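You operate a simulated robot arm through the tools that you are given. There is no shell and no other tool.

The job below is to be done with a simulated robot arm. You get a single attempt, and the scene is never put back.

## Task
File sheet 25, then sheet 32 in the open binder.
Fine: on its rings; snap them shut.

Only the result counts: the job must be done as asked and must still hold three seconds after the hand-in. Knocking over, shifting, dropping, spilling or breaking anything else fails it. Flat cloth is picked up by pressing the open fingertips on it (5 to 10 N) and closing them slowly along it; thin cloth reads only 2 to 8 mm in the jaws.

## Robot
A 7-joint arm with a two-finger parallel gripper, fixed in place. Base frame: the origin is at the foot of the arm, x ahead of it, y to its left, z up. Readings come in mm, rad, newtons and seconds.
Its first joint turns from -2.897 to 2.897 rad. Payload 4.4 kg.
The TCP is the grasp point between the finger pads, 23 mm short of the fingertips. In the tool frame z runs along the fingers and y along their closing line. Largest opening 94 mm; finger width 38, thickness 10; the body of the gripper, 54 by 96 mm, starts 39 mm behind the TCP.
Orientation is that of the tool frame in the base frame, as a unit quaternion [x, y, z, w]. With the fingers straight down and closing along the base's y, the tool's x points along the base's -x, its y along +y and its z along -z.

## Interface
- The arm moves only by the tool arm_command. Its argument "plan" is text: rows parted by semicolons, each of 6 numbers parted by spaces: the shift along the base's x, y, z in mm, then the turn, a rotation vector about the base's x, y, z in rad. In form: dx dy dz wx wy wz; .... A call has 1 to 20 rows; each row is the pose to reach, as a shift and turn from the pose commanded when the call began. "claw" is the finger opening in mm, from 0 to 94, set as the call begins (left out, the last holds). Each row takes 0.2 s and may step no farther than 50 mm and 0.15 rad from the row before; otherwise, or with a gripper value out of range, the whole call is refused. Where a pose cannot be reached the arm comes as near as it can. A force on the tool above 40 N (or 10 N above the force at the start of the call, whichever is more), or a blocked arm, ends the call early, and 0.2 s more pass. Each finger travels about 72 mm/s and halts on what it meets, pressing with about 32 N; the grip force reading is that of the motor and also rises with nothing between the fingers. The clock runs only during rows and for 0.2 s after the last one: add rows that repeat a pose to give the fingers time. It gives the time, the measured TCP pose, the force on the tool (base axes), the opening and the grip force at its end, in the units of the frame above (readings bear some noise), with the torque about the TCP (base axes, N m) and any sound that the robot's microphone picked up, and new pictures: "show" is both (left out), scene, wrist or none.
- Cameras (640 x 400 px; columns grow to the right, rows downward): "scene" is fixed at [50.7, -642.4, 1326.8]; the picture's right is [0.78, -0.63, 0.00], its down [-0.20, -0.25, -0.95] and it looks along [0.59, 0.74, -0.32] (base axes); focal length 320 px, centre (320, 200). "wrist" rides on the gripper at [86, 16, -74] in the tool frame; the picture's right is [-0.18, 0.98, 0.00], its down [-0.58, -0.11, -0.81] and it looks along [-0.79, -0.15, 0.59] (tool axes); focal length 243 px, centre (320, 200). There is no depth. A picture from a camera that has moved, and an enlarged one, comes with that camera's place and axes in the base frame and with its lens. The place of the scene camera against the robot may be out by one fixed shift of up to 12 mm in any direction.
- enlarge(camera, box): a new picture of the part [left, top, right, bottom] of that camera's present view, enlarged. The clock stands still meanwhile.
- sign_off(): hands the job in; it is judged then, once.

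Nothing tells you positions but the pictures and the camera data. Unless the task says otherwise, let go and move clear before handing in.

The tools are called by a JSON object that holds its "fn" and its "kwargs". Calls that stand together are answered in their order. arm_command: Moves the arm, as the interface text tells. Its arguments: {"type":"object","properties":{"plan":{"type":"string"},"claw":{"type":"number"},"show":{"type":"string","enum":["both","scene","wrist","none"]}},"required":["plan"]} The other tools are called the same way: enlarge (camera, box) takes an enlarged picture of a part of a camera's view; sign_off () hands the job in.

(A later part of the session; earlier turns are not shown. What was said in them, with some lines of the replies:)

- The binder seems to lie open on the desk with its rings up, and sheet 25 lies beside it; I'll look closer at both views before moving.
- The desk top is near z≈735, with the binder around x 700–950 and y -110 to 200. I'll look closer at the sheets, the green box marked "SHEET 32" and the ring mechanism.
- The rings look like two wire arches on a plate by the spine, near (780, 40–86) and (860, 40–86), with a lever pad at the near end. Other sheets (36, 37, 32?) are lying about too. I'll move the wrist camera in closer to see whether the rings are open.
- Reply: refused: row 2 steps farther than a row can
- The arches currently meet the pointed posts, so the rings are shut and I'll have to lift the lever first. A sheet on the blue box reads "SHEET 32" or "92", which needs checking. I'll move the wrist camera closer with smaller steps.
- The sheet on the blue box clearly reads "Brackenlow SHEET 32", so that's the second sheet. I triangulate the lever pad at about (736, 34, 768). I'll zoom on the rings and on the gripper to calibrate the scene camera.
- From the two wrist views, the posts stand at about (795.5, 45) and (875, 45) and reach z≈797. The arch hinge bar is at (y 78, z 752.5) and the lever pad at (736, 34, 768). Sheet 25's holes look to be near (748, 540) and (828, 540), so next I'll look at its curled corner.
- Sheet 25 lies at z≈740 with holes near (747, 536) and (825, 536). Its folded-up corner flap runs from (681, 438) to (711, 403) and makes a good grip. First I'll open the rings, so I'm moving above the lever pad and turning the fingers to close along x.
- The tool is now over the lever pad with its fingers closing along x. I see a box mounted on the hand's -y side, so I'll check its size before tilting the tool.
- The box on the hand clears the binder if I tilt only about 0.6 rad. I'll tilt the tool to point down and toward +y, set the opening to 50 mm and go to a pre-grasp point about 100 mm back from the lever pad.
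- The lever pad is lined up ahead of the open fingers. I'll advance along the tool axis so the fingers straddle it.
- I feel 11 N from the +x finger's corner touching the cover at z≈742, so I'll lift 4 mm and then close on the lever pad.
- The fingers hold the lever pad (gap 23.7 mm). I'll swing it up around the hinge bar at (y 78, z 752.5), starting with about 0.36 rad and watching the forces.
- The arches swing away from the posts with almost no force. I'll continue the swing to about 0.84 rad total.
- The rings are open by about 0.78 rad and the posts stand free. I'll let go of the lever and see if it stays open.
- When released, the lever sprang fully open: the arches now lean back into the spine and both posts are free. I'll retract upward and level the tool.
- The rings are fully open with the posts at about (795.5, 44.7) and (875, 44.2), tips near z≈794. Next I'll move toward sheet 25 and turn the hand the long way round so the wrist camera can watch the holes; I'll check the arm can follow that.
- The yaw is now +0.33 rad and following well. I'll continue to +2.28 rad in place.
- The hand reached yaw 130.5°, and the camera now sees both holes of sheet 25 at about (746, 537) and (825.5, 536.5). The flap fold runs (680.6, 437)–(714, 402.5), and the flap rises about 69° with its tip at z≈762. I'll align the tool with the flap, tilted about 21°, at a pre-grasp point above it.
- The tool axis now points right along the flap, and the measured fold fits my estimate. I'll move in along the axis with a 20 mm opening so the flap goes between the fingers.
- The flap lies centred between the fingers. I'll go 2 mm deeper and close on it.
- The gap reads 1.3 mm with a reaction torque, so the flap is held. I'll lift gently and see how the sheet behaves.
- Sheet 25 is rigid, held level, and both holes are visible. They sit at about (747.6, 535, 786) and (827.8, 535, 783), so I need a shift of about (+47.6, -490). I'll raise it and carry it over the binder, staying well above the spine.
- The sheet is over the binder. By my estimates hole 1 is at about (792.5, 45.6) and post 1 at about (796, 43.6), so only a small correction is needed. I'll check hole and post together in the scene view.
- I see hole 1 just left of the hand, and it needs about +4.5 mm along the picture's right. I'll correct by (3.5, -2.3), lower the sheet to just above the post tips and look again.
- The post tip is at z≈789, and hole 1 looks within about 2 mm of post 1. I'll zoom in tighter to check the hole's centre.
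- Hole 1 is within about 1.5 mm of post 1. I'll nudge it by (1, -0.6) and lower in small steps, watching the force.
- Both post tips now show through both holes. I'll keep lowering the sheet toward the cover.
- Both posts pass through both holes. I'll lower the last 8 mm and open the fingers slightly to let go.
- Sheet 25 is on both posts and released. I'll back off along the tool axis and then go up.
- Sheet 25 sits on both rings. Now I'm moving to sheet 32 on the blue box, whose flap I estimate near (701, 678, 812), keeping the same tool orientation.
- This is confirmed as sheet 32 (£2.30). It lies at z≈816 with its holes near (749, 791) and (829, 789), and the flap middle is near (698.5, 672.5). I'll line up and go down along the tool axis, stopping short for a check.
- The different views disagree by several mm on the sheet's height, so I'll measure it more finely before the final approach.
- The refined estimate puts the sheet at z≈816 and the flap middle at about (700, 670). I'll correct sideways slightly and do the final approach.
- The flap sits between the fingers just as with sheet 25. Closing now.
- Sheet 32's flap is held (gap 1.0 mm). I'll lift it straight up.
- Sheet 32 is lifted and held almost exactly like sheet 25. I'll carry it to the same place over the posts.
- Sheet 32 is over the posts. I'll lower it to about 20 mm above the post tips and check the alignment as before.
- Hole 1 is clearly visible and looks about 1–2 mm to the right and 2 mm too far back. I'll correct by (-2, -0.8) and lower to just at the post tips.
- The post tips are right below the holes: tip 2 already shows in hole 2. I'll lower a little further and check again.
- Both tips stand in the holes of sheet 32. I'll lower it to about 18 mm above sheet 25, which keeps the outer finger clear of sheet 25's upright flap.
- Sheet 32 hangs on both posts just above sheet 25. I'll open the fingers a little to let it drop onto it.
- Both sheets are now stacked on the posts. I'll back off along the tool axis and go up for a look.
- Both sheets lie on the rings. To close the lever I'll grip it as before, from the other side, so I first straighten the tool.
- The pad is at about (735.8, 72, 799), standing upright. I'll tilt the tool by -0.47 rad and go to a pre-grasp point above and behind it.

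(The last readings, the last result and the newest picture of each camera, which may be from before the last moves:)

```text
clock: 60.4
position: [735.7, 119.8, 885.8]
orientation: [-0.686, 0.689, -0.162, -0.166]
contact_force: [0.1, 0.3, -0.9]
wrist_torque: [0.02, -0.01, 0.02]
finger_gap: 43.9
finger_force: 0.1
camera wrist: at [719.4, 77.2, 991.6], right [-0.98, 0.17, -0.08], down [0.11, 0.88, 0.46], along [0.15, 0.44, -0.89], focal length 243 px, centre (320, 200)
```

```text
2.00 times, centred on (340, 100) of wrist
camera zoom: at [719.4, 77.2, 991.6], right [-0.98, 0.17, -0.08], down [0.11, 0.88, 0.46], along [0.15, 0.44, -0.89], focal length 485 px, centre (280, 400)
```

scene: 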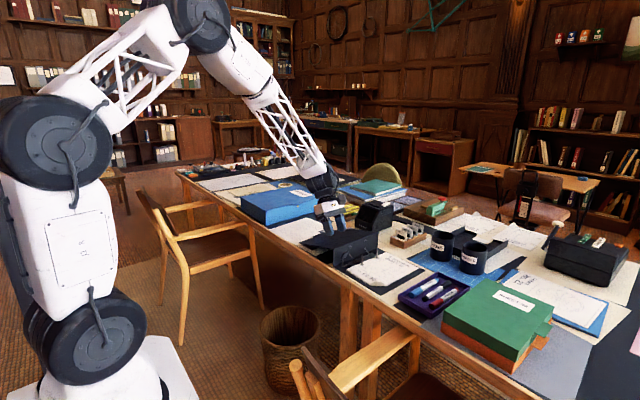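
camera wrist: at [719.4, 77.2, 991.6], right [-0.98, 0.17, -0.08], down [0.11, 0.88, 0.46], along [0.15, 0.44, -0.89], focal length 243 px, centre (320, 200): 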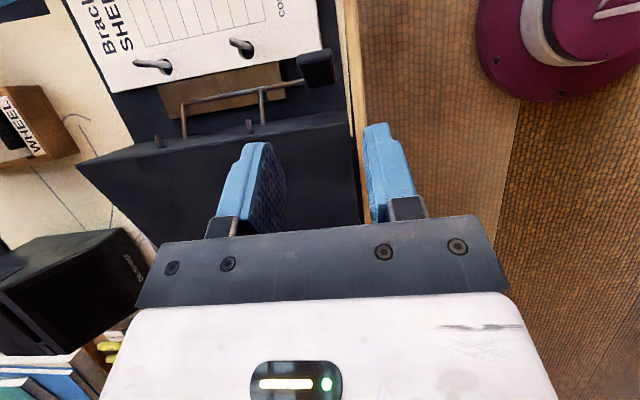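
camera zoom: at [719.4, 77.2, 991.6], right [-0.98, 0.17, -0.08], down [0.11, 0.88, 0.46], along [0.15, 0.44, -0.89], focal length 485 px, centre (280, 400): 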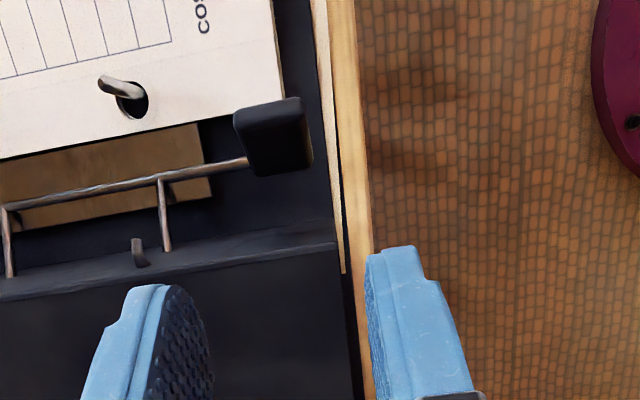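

The pad reads (737.5, 70, 800), as expected. I'll move in along the tool axis with the fingers on both sides of it and then close.

{"fn": "arm_command", "kwargs": {"plan": "0.3 -13.5 -27 0 0 0; 0.6 -27 -54 0 0 0; 0.9 -36 -71 0 0 0; 0.9 -40.4 -80.5 0 0 0; 0.9 -40.4 -80.5 0 0 0", "show": "wrist"}}

{"fn": "enlarge", "kwargs": {"camera": "scene", "box": [320, 225, 400, 275]}}

```text
clock: 61.6
position: [735.6, 78.0, 808.1]
orientation: [-0.687, 0.689, -0.162, -0.165]
contact_force: [0.2, 0.5, -0.1]
wrist_torque: [0.0, 0.0, -0.01]
finger_gap: 44.0
finger_force: 0.1
camera wrist: at [720.6, 35.6, 912.7], right [-0.98, 0.17, -0.08], down [0.11, 0.88, 0.46], along [0.15, 0.44, -0.88], focal length 243 px, centre (320, 200)
```

wrist: 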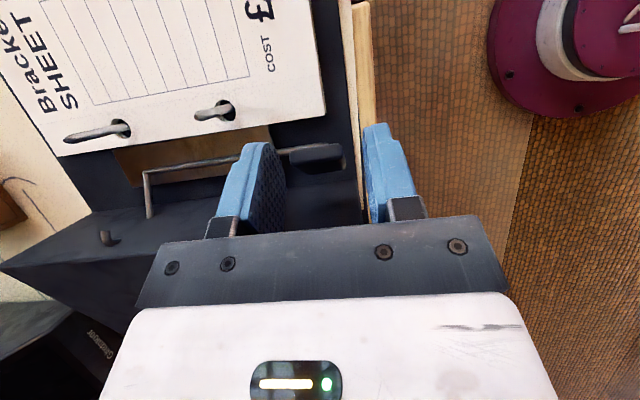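

```text
8.00 times, centred on (360, 250) of scene
camera zoom: at [50.7, -642.4, 1326.8], right [0.78, -0.63, 0.0], down [-0.2, -0.25, -0.95], along [0.59, 0.74, -0.32], focal length 2564 px, centre (0, -200)
```

zoom: 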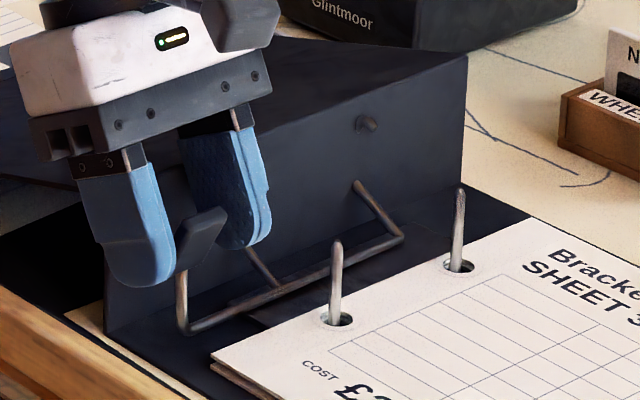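

The pad is between the fingers. Closing on it.

{"fn": "arm_command", "kwargs": {"plan": "0 0 0 0 0 0; 0 0 0 0 0 0; 0 0 0 0 0 0", "claw": 10, "show": "none"}}

{"fn": "enlarge", "kwargs": {"camera": "scene", "box": [320, 225, 400, 275]}}

```text
clock: 62.4
position: [737.6, 78.8, 807.2]
orientation: [-0.687, 0.689, -0.162, -0.165]
contact_force: [0.2, -0.8, 0.1]
wrist_torque: [-0.1, -0.33, -0.16]
finger_gap: 24.0
finger_force: 31.4
```

```text
8.00 times, centred on (360, 250) of scene
camera zoom: at [50.7, -642.4, 1326.8], right [0.78, -0.63, 0.0], down [-0.2, -0.25, -0.95], along [0.59, 0.74, -0.32], focal length 2564 px, centre (0, -200)
```

zoom: 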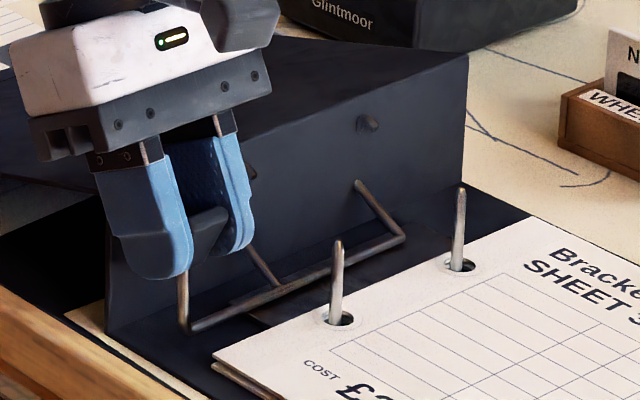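

The lever is held (gap 24 mm). I'll swing it back toward closed, first by 0.5 rad.

{"fn": "arm_command", "kwargs": {"plan": "0 -5.44 -0.2 0.1 0 0; 0 -10.84 -1 0.2 0 0; 0 -16.1 -2.3 0.3 0 0; 0 -21.3 -4.1 0.4 0 0; 0 -26.2 -6.4 0.5 0 0", "show": "wrist"}}

{"fn": "enlarge", "kwargs": {"camera": "scene", "box": [320, 225, 400, 275]}}

```text
clock: 63.6
position: [736.3, 52.2, 801.6]
orientation: [-0.706, 0.708, 0.014, 0.012]
contact_force: [0.2, 0.9, 9.3]
wrist_torque: [0.23, -0.25, -0.3]
finger_gap: 24.0
finger_force: 31.9
camera wrist: at [720.5, -35.8, 872.6], right [-0.98, 0.19, 0.01], down [0.11, 0.55, 0.83], along [0.15, 0.81, -0.56], focal length 243 px, centre (320, 200)
```

wrist: 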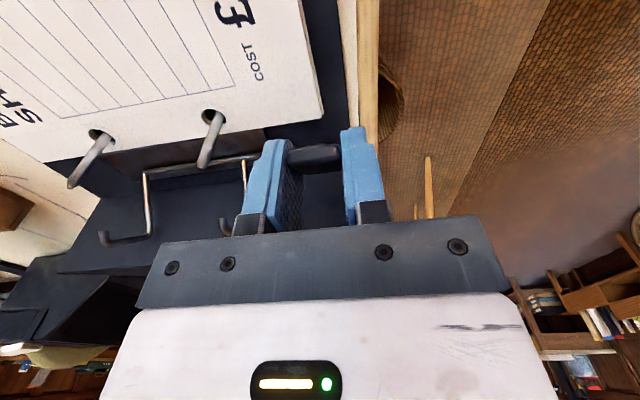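

```text
8.00 times, centred on (360, 250) of scene
camera zoom: at [50.7, -642.4, 1326.8], right [0.78, -0.63, 0.0], down [-0.2, -0.25, -0.95], along [0.59, 0.74, -0.32], focal length 2564 px, centre (0, -200)
```

zoom: 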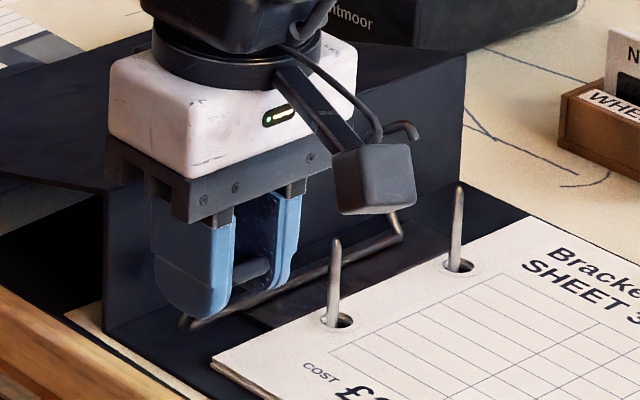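

The arches are swinging back toward the posts with about 9 N of spring force. Continuing to nearly closed.

{"fn": "arm_command", "kwargs": {"plan": "0 -4.7 -2.8 0.1 0 0; 0 -9.05 -6.05 0.2 0 0; 0 -13.1 -9.7 0.3 0 0; 0 -16.7 -13.8 0.4 0 0; 0 -19.9 -18.2 0.5 0 0; 0 -21.8 -21.2 0.566 0 0; 0 -21.8 -21.2 0.566 0 0", "show": "wrist"}}

{"fn": "enlarge", "kwargs": {"camera": "scene", "box": [320, 225, 400, 275]}}

```text
clock: 65.2
position: [734.5, 30.6, 779.1]
orientation: [-0.675, 0.676, 0.21, 0.208]
contact_force: [-1.9, -0.3, 0.1]
wrist_torque: [-0.11, 0.01, -0.04]
finger_gap: 24.0
finger_force: 31.8
camera wrist: at [719.2, -82.2, 791.7], right [-0.98, 0.15, 0.11], down [0.11, 0.02, 0.99], along [0.15, 0.99, -0.04], focal length 243 px, centre (320, 200)
```

wrist: 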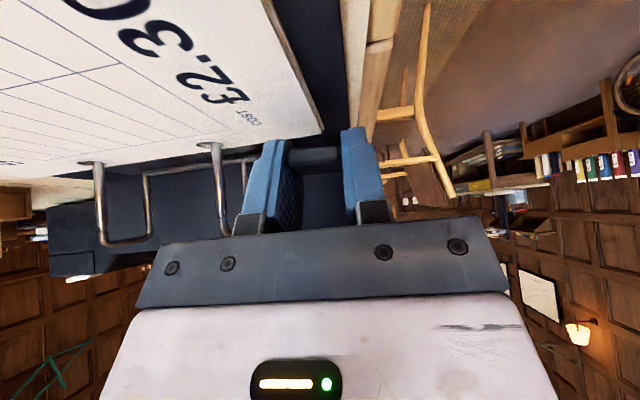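

```text
8.00 times, centred on (360, 250) of scene
camera zoom: at [50.7, -642.4, 1326.8], right [0.78, -0.63, 0.0], down [-0.2, -0.25, -0.95], along [0.59, 0.74, -0.32], focal length 2564 px, centre (0, -200)
```

zoom: 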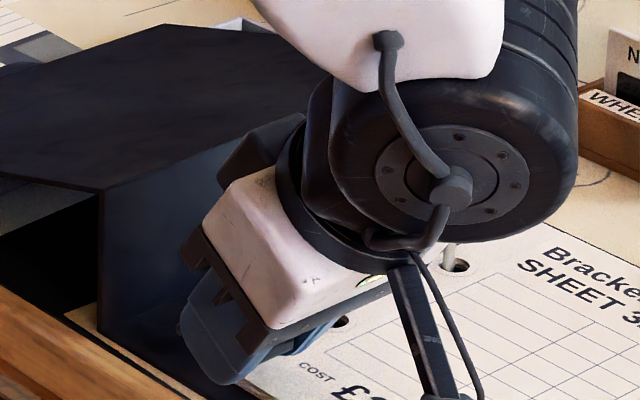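

The arches appear to meet the posts again. I'll look closely at the joints.

{"fn": "enlarge", "kwargs": {"camera": "wrist", "box": [60, 130, 260, 255]}}

{"fn": "enlarge", "kwargs": {"camera": "wrist", "box": [90, 210, 170, 260]}}

```text
3.20 times, centred on (160, 192) of wrist
camera zoom: at [719.2, -82.2, 791.7], right [-0.98, 0.15, 0.11], down [0.11, 0.02, 0.99], along [0.15, 0.99, -0.04], focal length 776 px, centre (832, 224)
```

zoom: 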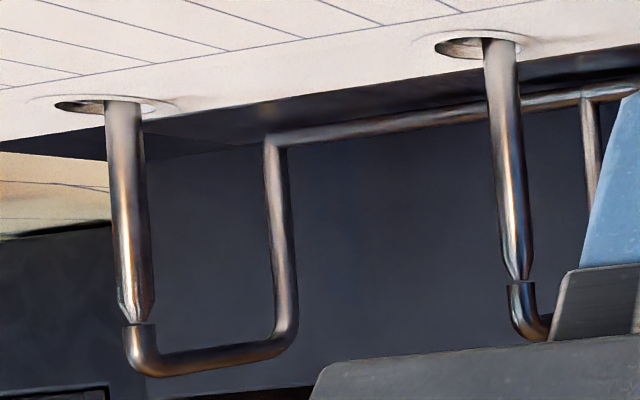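

```text
8.00 times, centred on (130, 235) of wrist
camera zoom: at [719.2, -82.2, 791.7], right [-0.98, 0.15, 0.11], down [0.11, 0.02, 0.99], along [0.15, 0.99, -0.04], focal length 1941 px, centre (1840, -80)
```

zoom: 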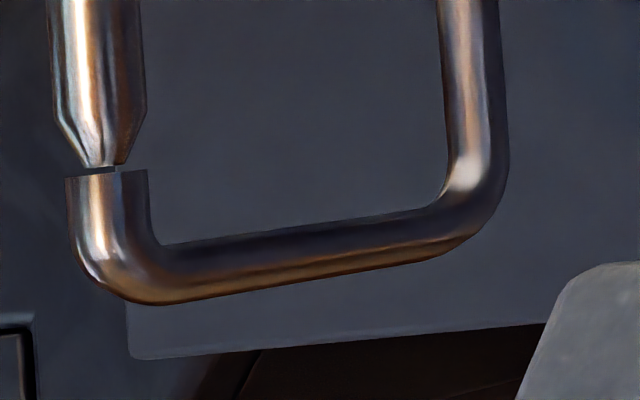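

There is still a hair gap at the joint and no snap sound yet. I'll push the lever a bit further down.

{"fn": "arm_command", "kwargs": {"plan": "0 -0.8 -1.5 0.03 0 0; 0 -1.6 -3.1 0.06 0 0; 0 -1.6 -3.1 0.06 0 0", "show": "none"}}

{"fn": "enlarge", "kwargs": {"camera": "wrist", "box": [60, 130, 260, 255]}}

```text
clock: 66.0
position: [735.2, 30.6, 778.2]
orientation: [0.669, -0.668, -0.232, -0.23]
contact_force: [-4.3, 7.2, 16.1]
wrist_torque: [-0.34, 0.05, -0.01]
finger_gap: 23.6
finger_force: 32.2
```

```text
3.20 times, centred on (160, 192) of wrist
camera zoom: at [720.5, -83.9, 783.3], right [-0.98, 0.14, 0.12], down [0.11, -0.04, 0.99], along [0.15, 0.99, 0.02], focal length 776 px, centre (832, 224)
```

zoom: 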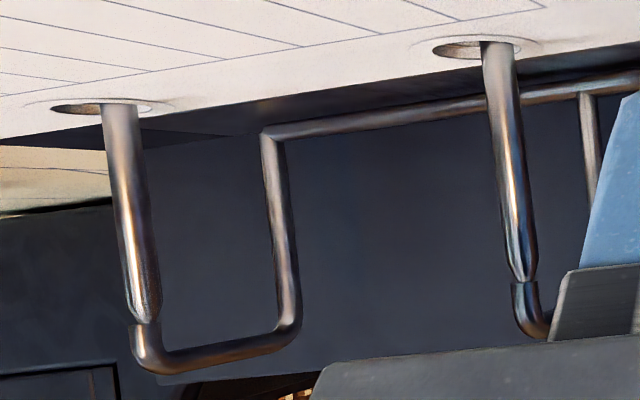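

The lever now resists with 16 N, so it is at its stop. I'll release it and check the rings stay shut.

{"fn": "arm_command", "kwargs": {"plan": "0 0.8 1.5 -0.03 0 0; 0 1.6 3.1 -0.06 0 0; 0 1.6 3.1 -0.06 0 0", "show": "none"}}

{"fn": "arm_command", "kwargs": {"plan": "0 0 0 0 0 0; 0 0 0 0 0 0; 0 0 0 0 0 0", "claw": 46, "show": "wrist"}}

{"fn": "enlarge", "kwargs": {"camera": "wrist", "box": [60, 130, 260, 255]}}

```text
clock: 66.8
position: [736.8, 30.2, 779.8]
orientation: [-0.674, 0.677, 0.211, 0.208]
contact_force: [0.1, -1.6, 8.2]
wrist_torque: [0.35, 0.03, -0.06]
finger_gap: 23.9
finger_force: 31.4
```

```text
clock: 67.6
position: [735.7, 29.8, 778.5]
orientation: [0.676, -0.675, -0.21, -0.208]
contact_force: [0.2, -0.1, 0.4]
wrist_torque: [-0.02, -0.04, 0.0]
finger_gap: 46.0
finger_force: 0.0
camera wrist: at [720.4, -82.4, 792.1], right [-0.98, 0.15, 0.11], down [0.11, 0.02, 0.99], along [0.15, 0.99, -0.04], focal length 243 px, centre (320, 200)
```

wrist: 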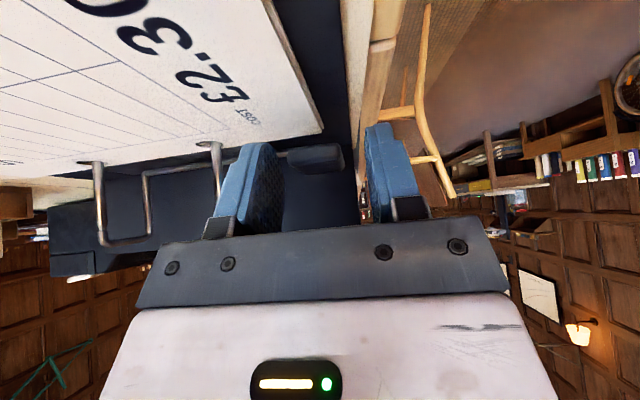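

```text
3.20 times, centred on (160, 192) of wrist
camera zoom: at [720.4, -82.4, 792.1], right [-0.98, 0.15, 0.11], down [0.11, 0.02, 0.99], along [0.15, 0.99, -0.04], focal length 776 px, centre (832, 224)
```

zoom: 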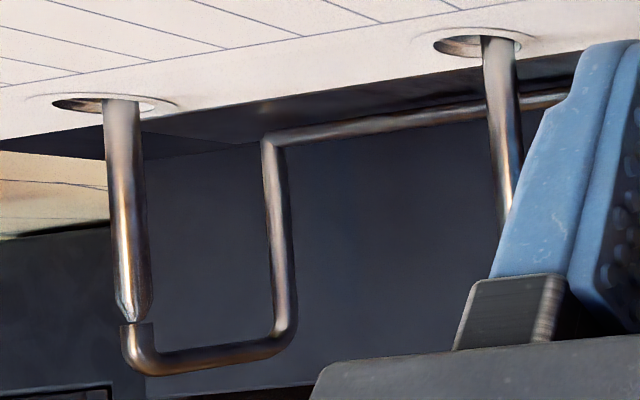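

The rings stay shut after release. I'll back the hand out along its axis and compare with the starting picture.

{"fn": "arm_command", "kwargs": {"plan": "0 -9 13.5 0 0 0; 0 -20 29 0 0 0; 0 -36 53 0 0 0; 0 -52 76 0 0 0; 0 -52 120 0 0 0; 0 -52 160 0 0 0; 0 -52 160 0 0 0"}}

{"fn": "enlarge", "kwargs": {"camera": "scene", "box": [340, 235, 400, 275]}}

{"fn": "enlarge", "kwargs": {"camera": "scene", "box": [320, 220, 432, 290]}}

```text
clock: 69.2
position: [738.0, -20.2, 935.8]
orientation: [-0.675, 0.676, 0.211, 0.207]
contact_force: [-0.4, 0.0, 0.4]
wrist_torque: [0.01, 0.0, -0.01]
finger_gap: 46.0
finger_force: 0.1
camera wrist: at [721.2, -133.6, 949.3], right [-0.98, 0.15, 0.11], down [0.11, 0.02, 0.99], along [0.15, 0.99, -0.04], focal length 243 px, centre (320, 200)
```

scene: 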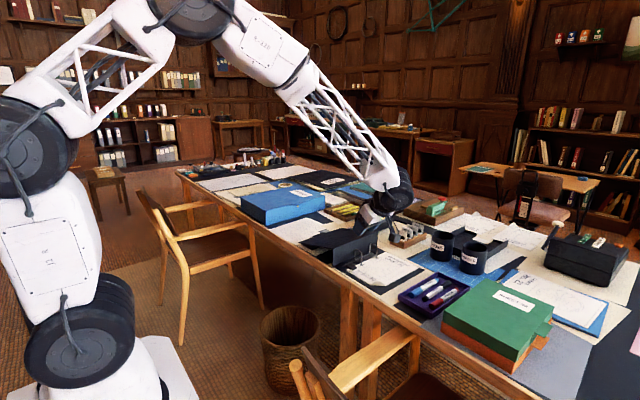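
wrist: 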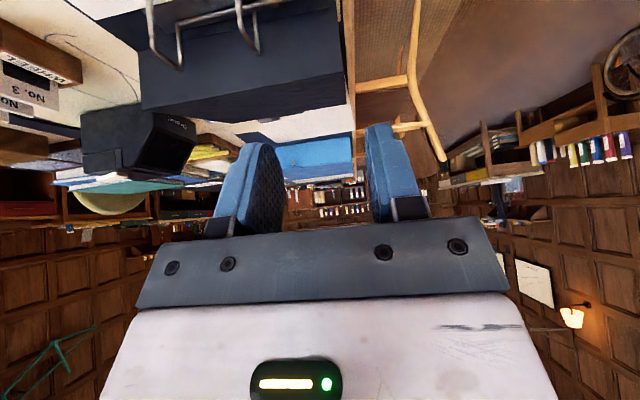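

```text
10.00 times, centred on (370, 255) of scene
camera zoom: at [50.7, -642.4, 1326.8], right [0.78, -0.63, 0.0], down [-0.2, -0.25, -0.95], along [0.59, 0.74, -0.32], focal length 3205 px, centre (-180, -350)
```

zoom: 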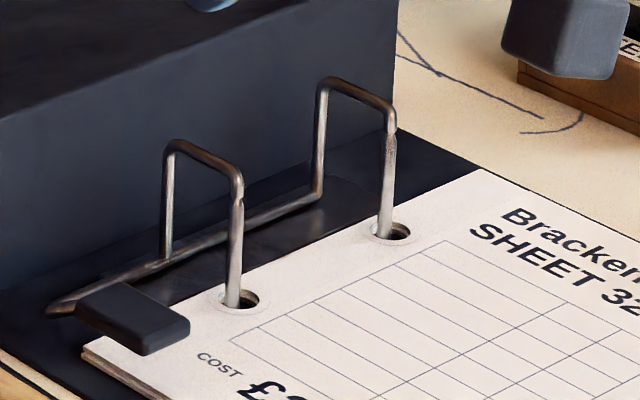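

```text
5.71 times, centred on (376, 255) of scene
camera zoom: at [50.7, -642.4, 1326.8], right [0.78, -0.63, 0.0], down [-0.2, -0.25, -0.95], along [0.59, 0.74, -0.32], focal length 1832 px, centre (0, -114)
```

zoom: 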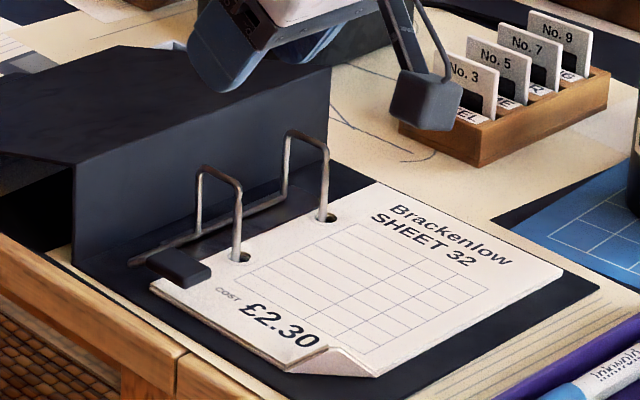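

The picture now matches the starting closed state almost exactly, with both sheets on the rings. I'll zoom in once more on the joints and the surroundings.

{"fn": "enlarge", "kwargs": {"camera": "scene", "box": [354, 246, 370, 268]}}

{"fn": "enlarge", "kwargs": {"camera": "scene", "box": [180, 150, 420, 300]}}

{"fn": "enlarge", "kwargs": {"camera": "wrist", "box": [130, 0, 290, 90]}}

```text
16.00 times, centred on (362, 257) of scene
camera zoom: at [50.7, -642.4, 1326.8], right [0.78, -0.63, 0.0], down [-0.2, -0.25, -0.95], along [0.59, 0.74, -0.32], focal length 5129 px, centre (-352, -712)
```

zoom: 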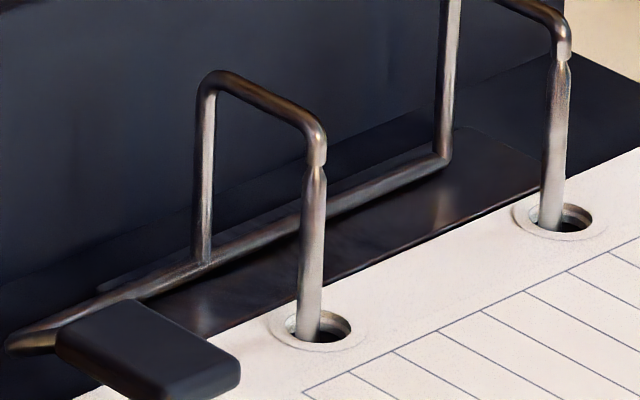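

```text
2.67 times, centred on (300, 225) of scene
camera zoom: at [50.7, -642.4, 1326.8], right [0.78, -0.63, 0.0], down [-0.2, -0.25, -0.95], along [0.59, 0.74, -0.32], focal length 855 px, centre (373, 133)
```

zoom: 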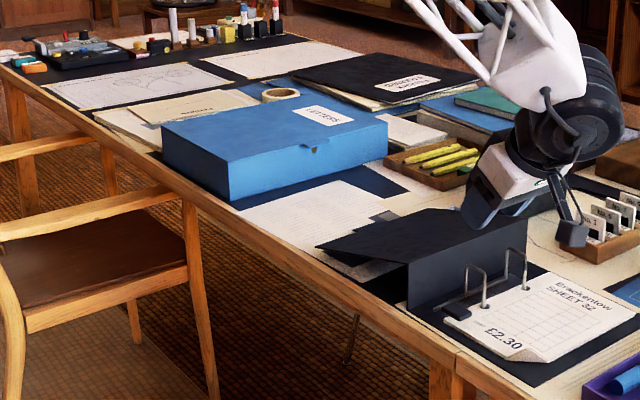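

```text
4.00 times, centred on (210, 45) of wrist
camera zoom: at [721.2, -133.6, 949.3], right [-0.98, 0.15, 0.11], down [0.11, 0.02, 0.99], along [0.15, 0.99, -0.04], focal length 970 px, centre (760, 820)
```

zoom: 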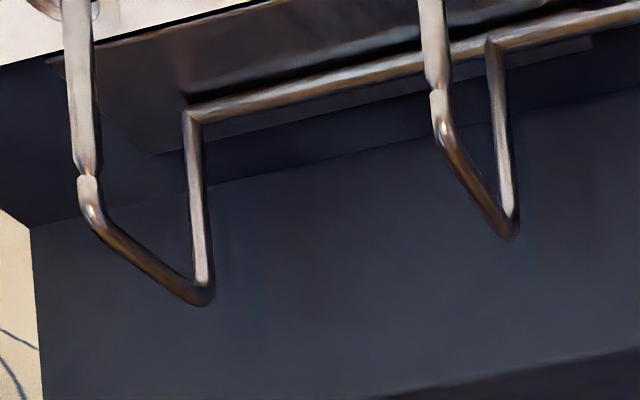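

Both arches meet their posts, both sheets are on the rings, and the blue box and other things look unmoved. I'll straighten the hand and move clear before handing in.

{"fn": "arm_command", "kwargs": {"plan": "-10 0 15 0 0 0; -25 0 30 -0.15 0 0; -45 0 40 -0.3 0 0; -70 0 50 -0.45 0 0; -95 0 55 -0.6 0 0; -120 0 60 -0.6 0 0; -120 0 60 -0.6 0 0; -120 0 60 -0.6 0 0"}}

{"fn": "enlarge", "kwargs": {"camera": "scene", "box": [320, 220, 432, 290]}}

{"fn": "enlarge", "kwargs": {"camera": "scene", "box": [354, 246, 370, 268]}}

```text
clock: 71.0
position: [614.9, -19.1, 996.7]
orientation: [-0.706, 0.708, 0.001, -0.001]
contact_force: [0.6, 0.2, 1.0]
wrist_torque: [-0.01, -0.02, -0.01]
finger_gap: 46.0
finger_force: 0.1
camera wrist: at [599.3, -104.9, 1072.4], right [-0.98, 0.19, 0.0], down [0.11, 0.58, 0.81], along [0.15, 0.79, -0.59], focal length 243 px, centre (320, 200)
```

scene: 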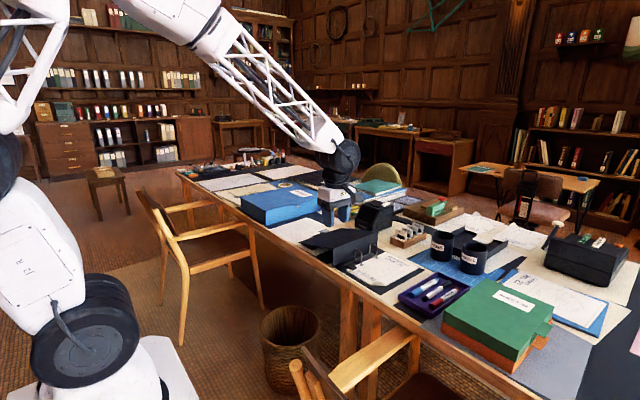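
wrist: 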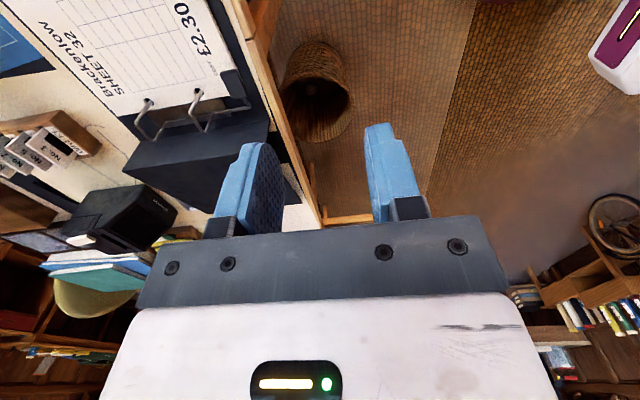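

```text
5.71 times, centred on (376, 255) of scene
camera zoom: at [50.7, -642.4, 1326.8], right [0.78, -0.63, 0.0], down [-0.2, -0.25, -0.95], along [0.59, 0.74, -0.32], focal length 1832 px, centre (0, -114)
```

zoom: 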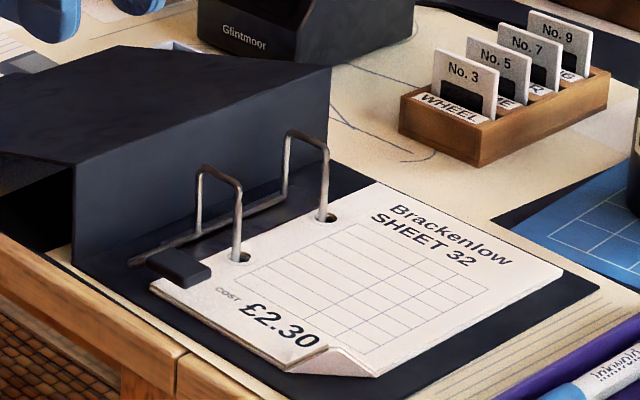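

```text
16.00 times, centred on (362, 257) of scene
camera zoom: at [50.7, -642.4, 1326.8], right [0.78, -0.63, 0.0], down [-0.2, -0.25, -0.95], along [0.59, 0.74, -0.32], focal length 5129 px, centre (-352, -712)
```

zoom: 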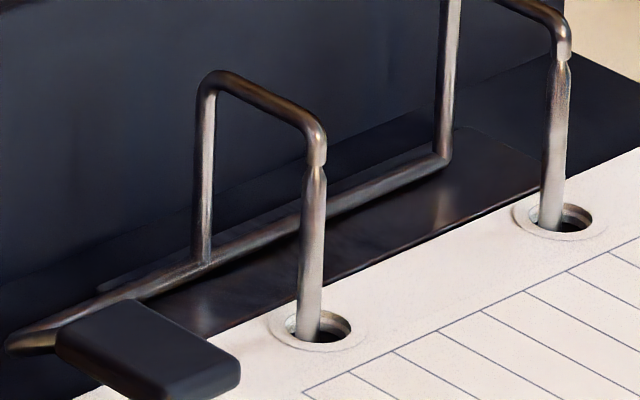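

Both sheets are on the rings in order (25 below, 32 on top), the rings are shut and stable, and the arm is clear with nothing else disturbed. I'm handing in the job.

{"fn": "sign_off", "kwargs": {}}

```text
The job is handed in.
```

Sheet 25 and then sheet 32 are filed on the binder's two rings, and the rings are shut. I've handed the job in.

- **Opening and filing:** The rings were closed at the start, so I lifted the lever first. I then lowered each sheet over the posts by its folded corner. Sheet 25 lies below and sheet 32 (£2.30) on top, and both posts pass through both sheets' holes.
- **Closing:** I swung the lever back down until it hit its stop. The rings stayed shut after I let go, and the close-up matches how they looked closed at the start. The microphone reported no snap sound, so I'm relying on the stop and the pictures.
- **Which sheet 32:** The green box on the desk is also labelled "SHEET 32". I took the punched sheet on the blue box, because it matches sheet 25's format.
- **Surroundings:** In the pictures nothing else looks moved or knocked over, and the arm is clear of the desk.
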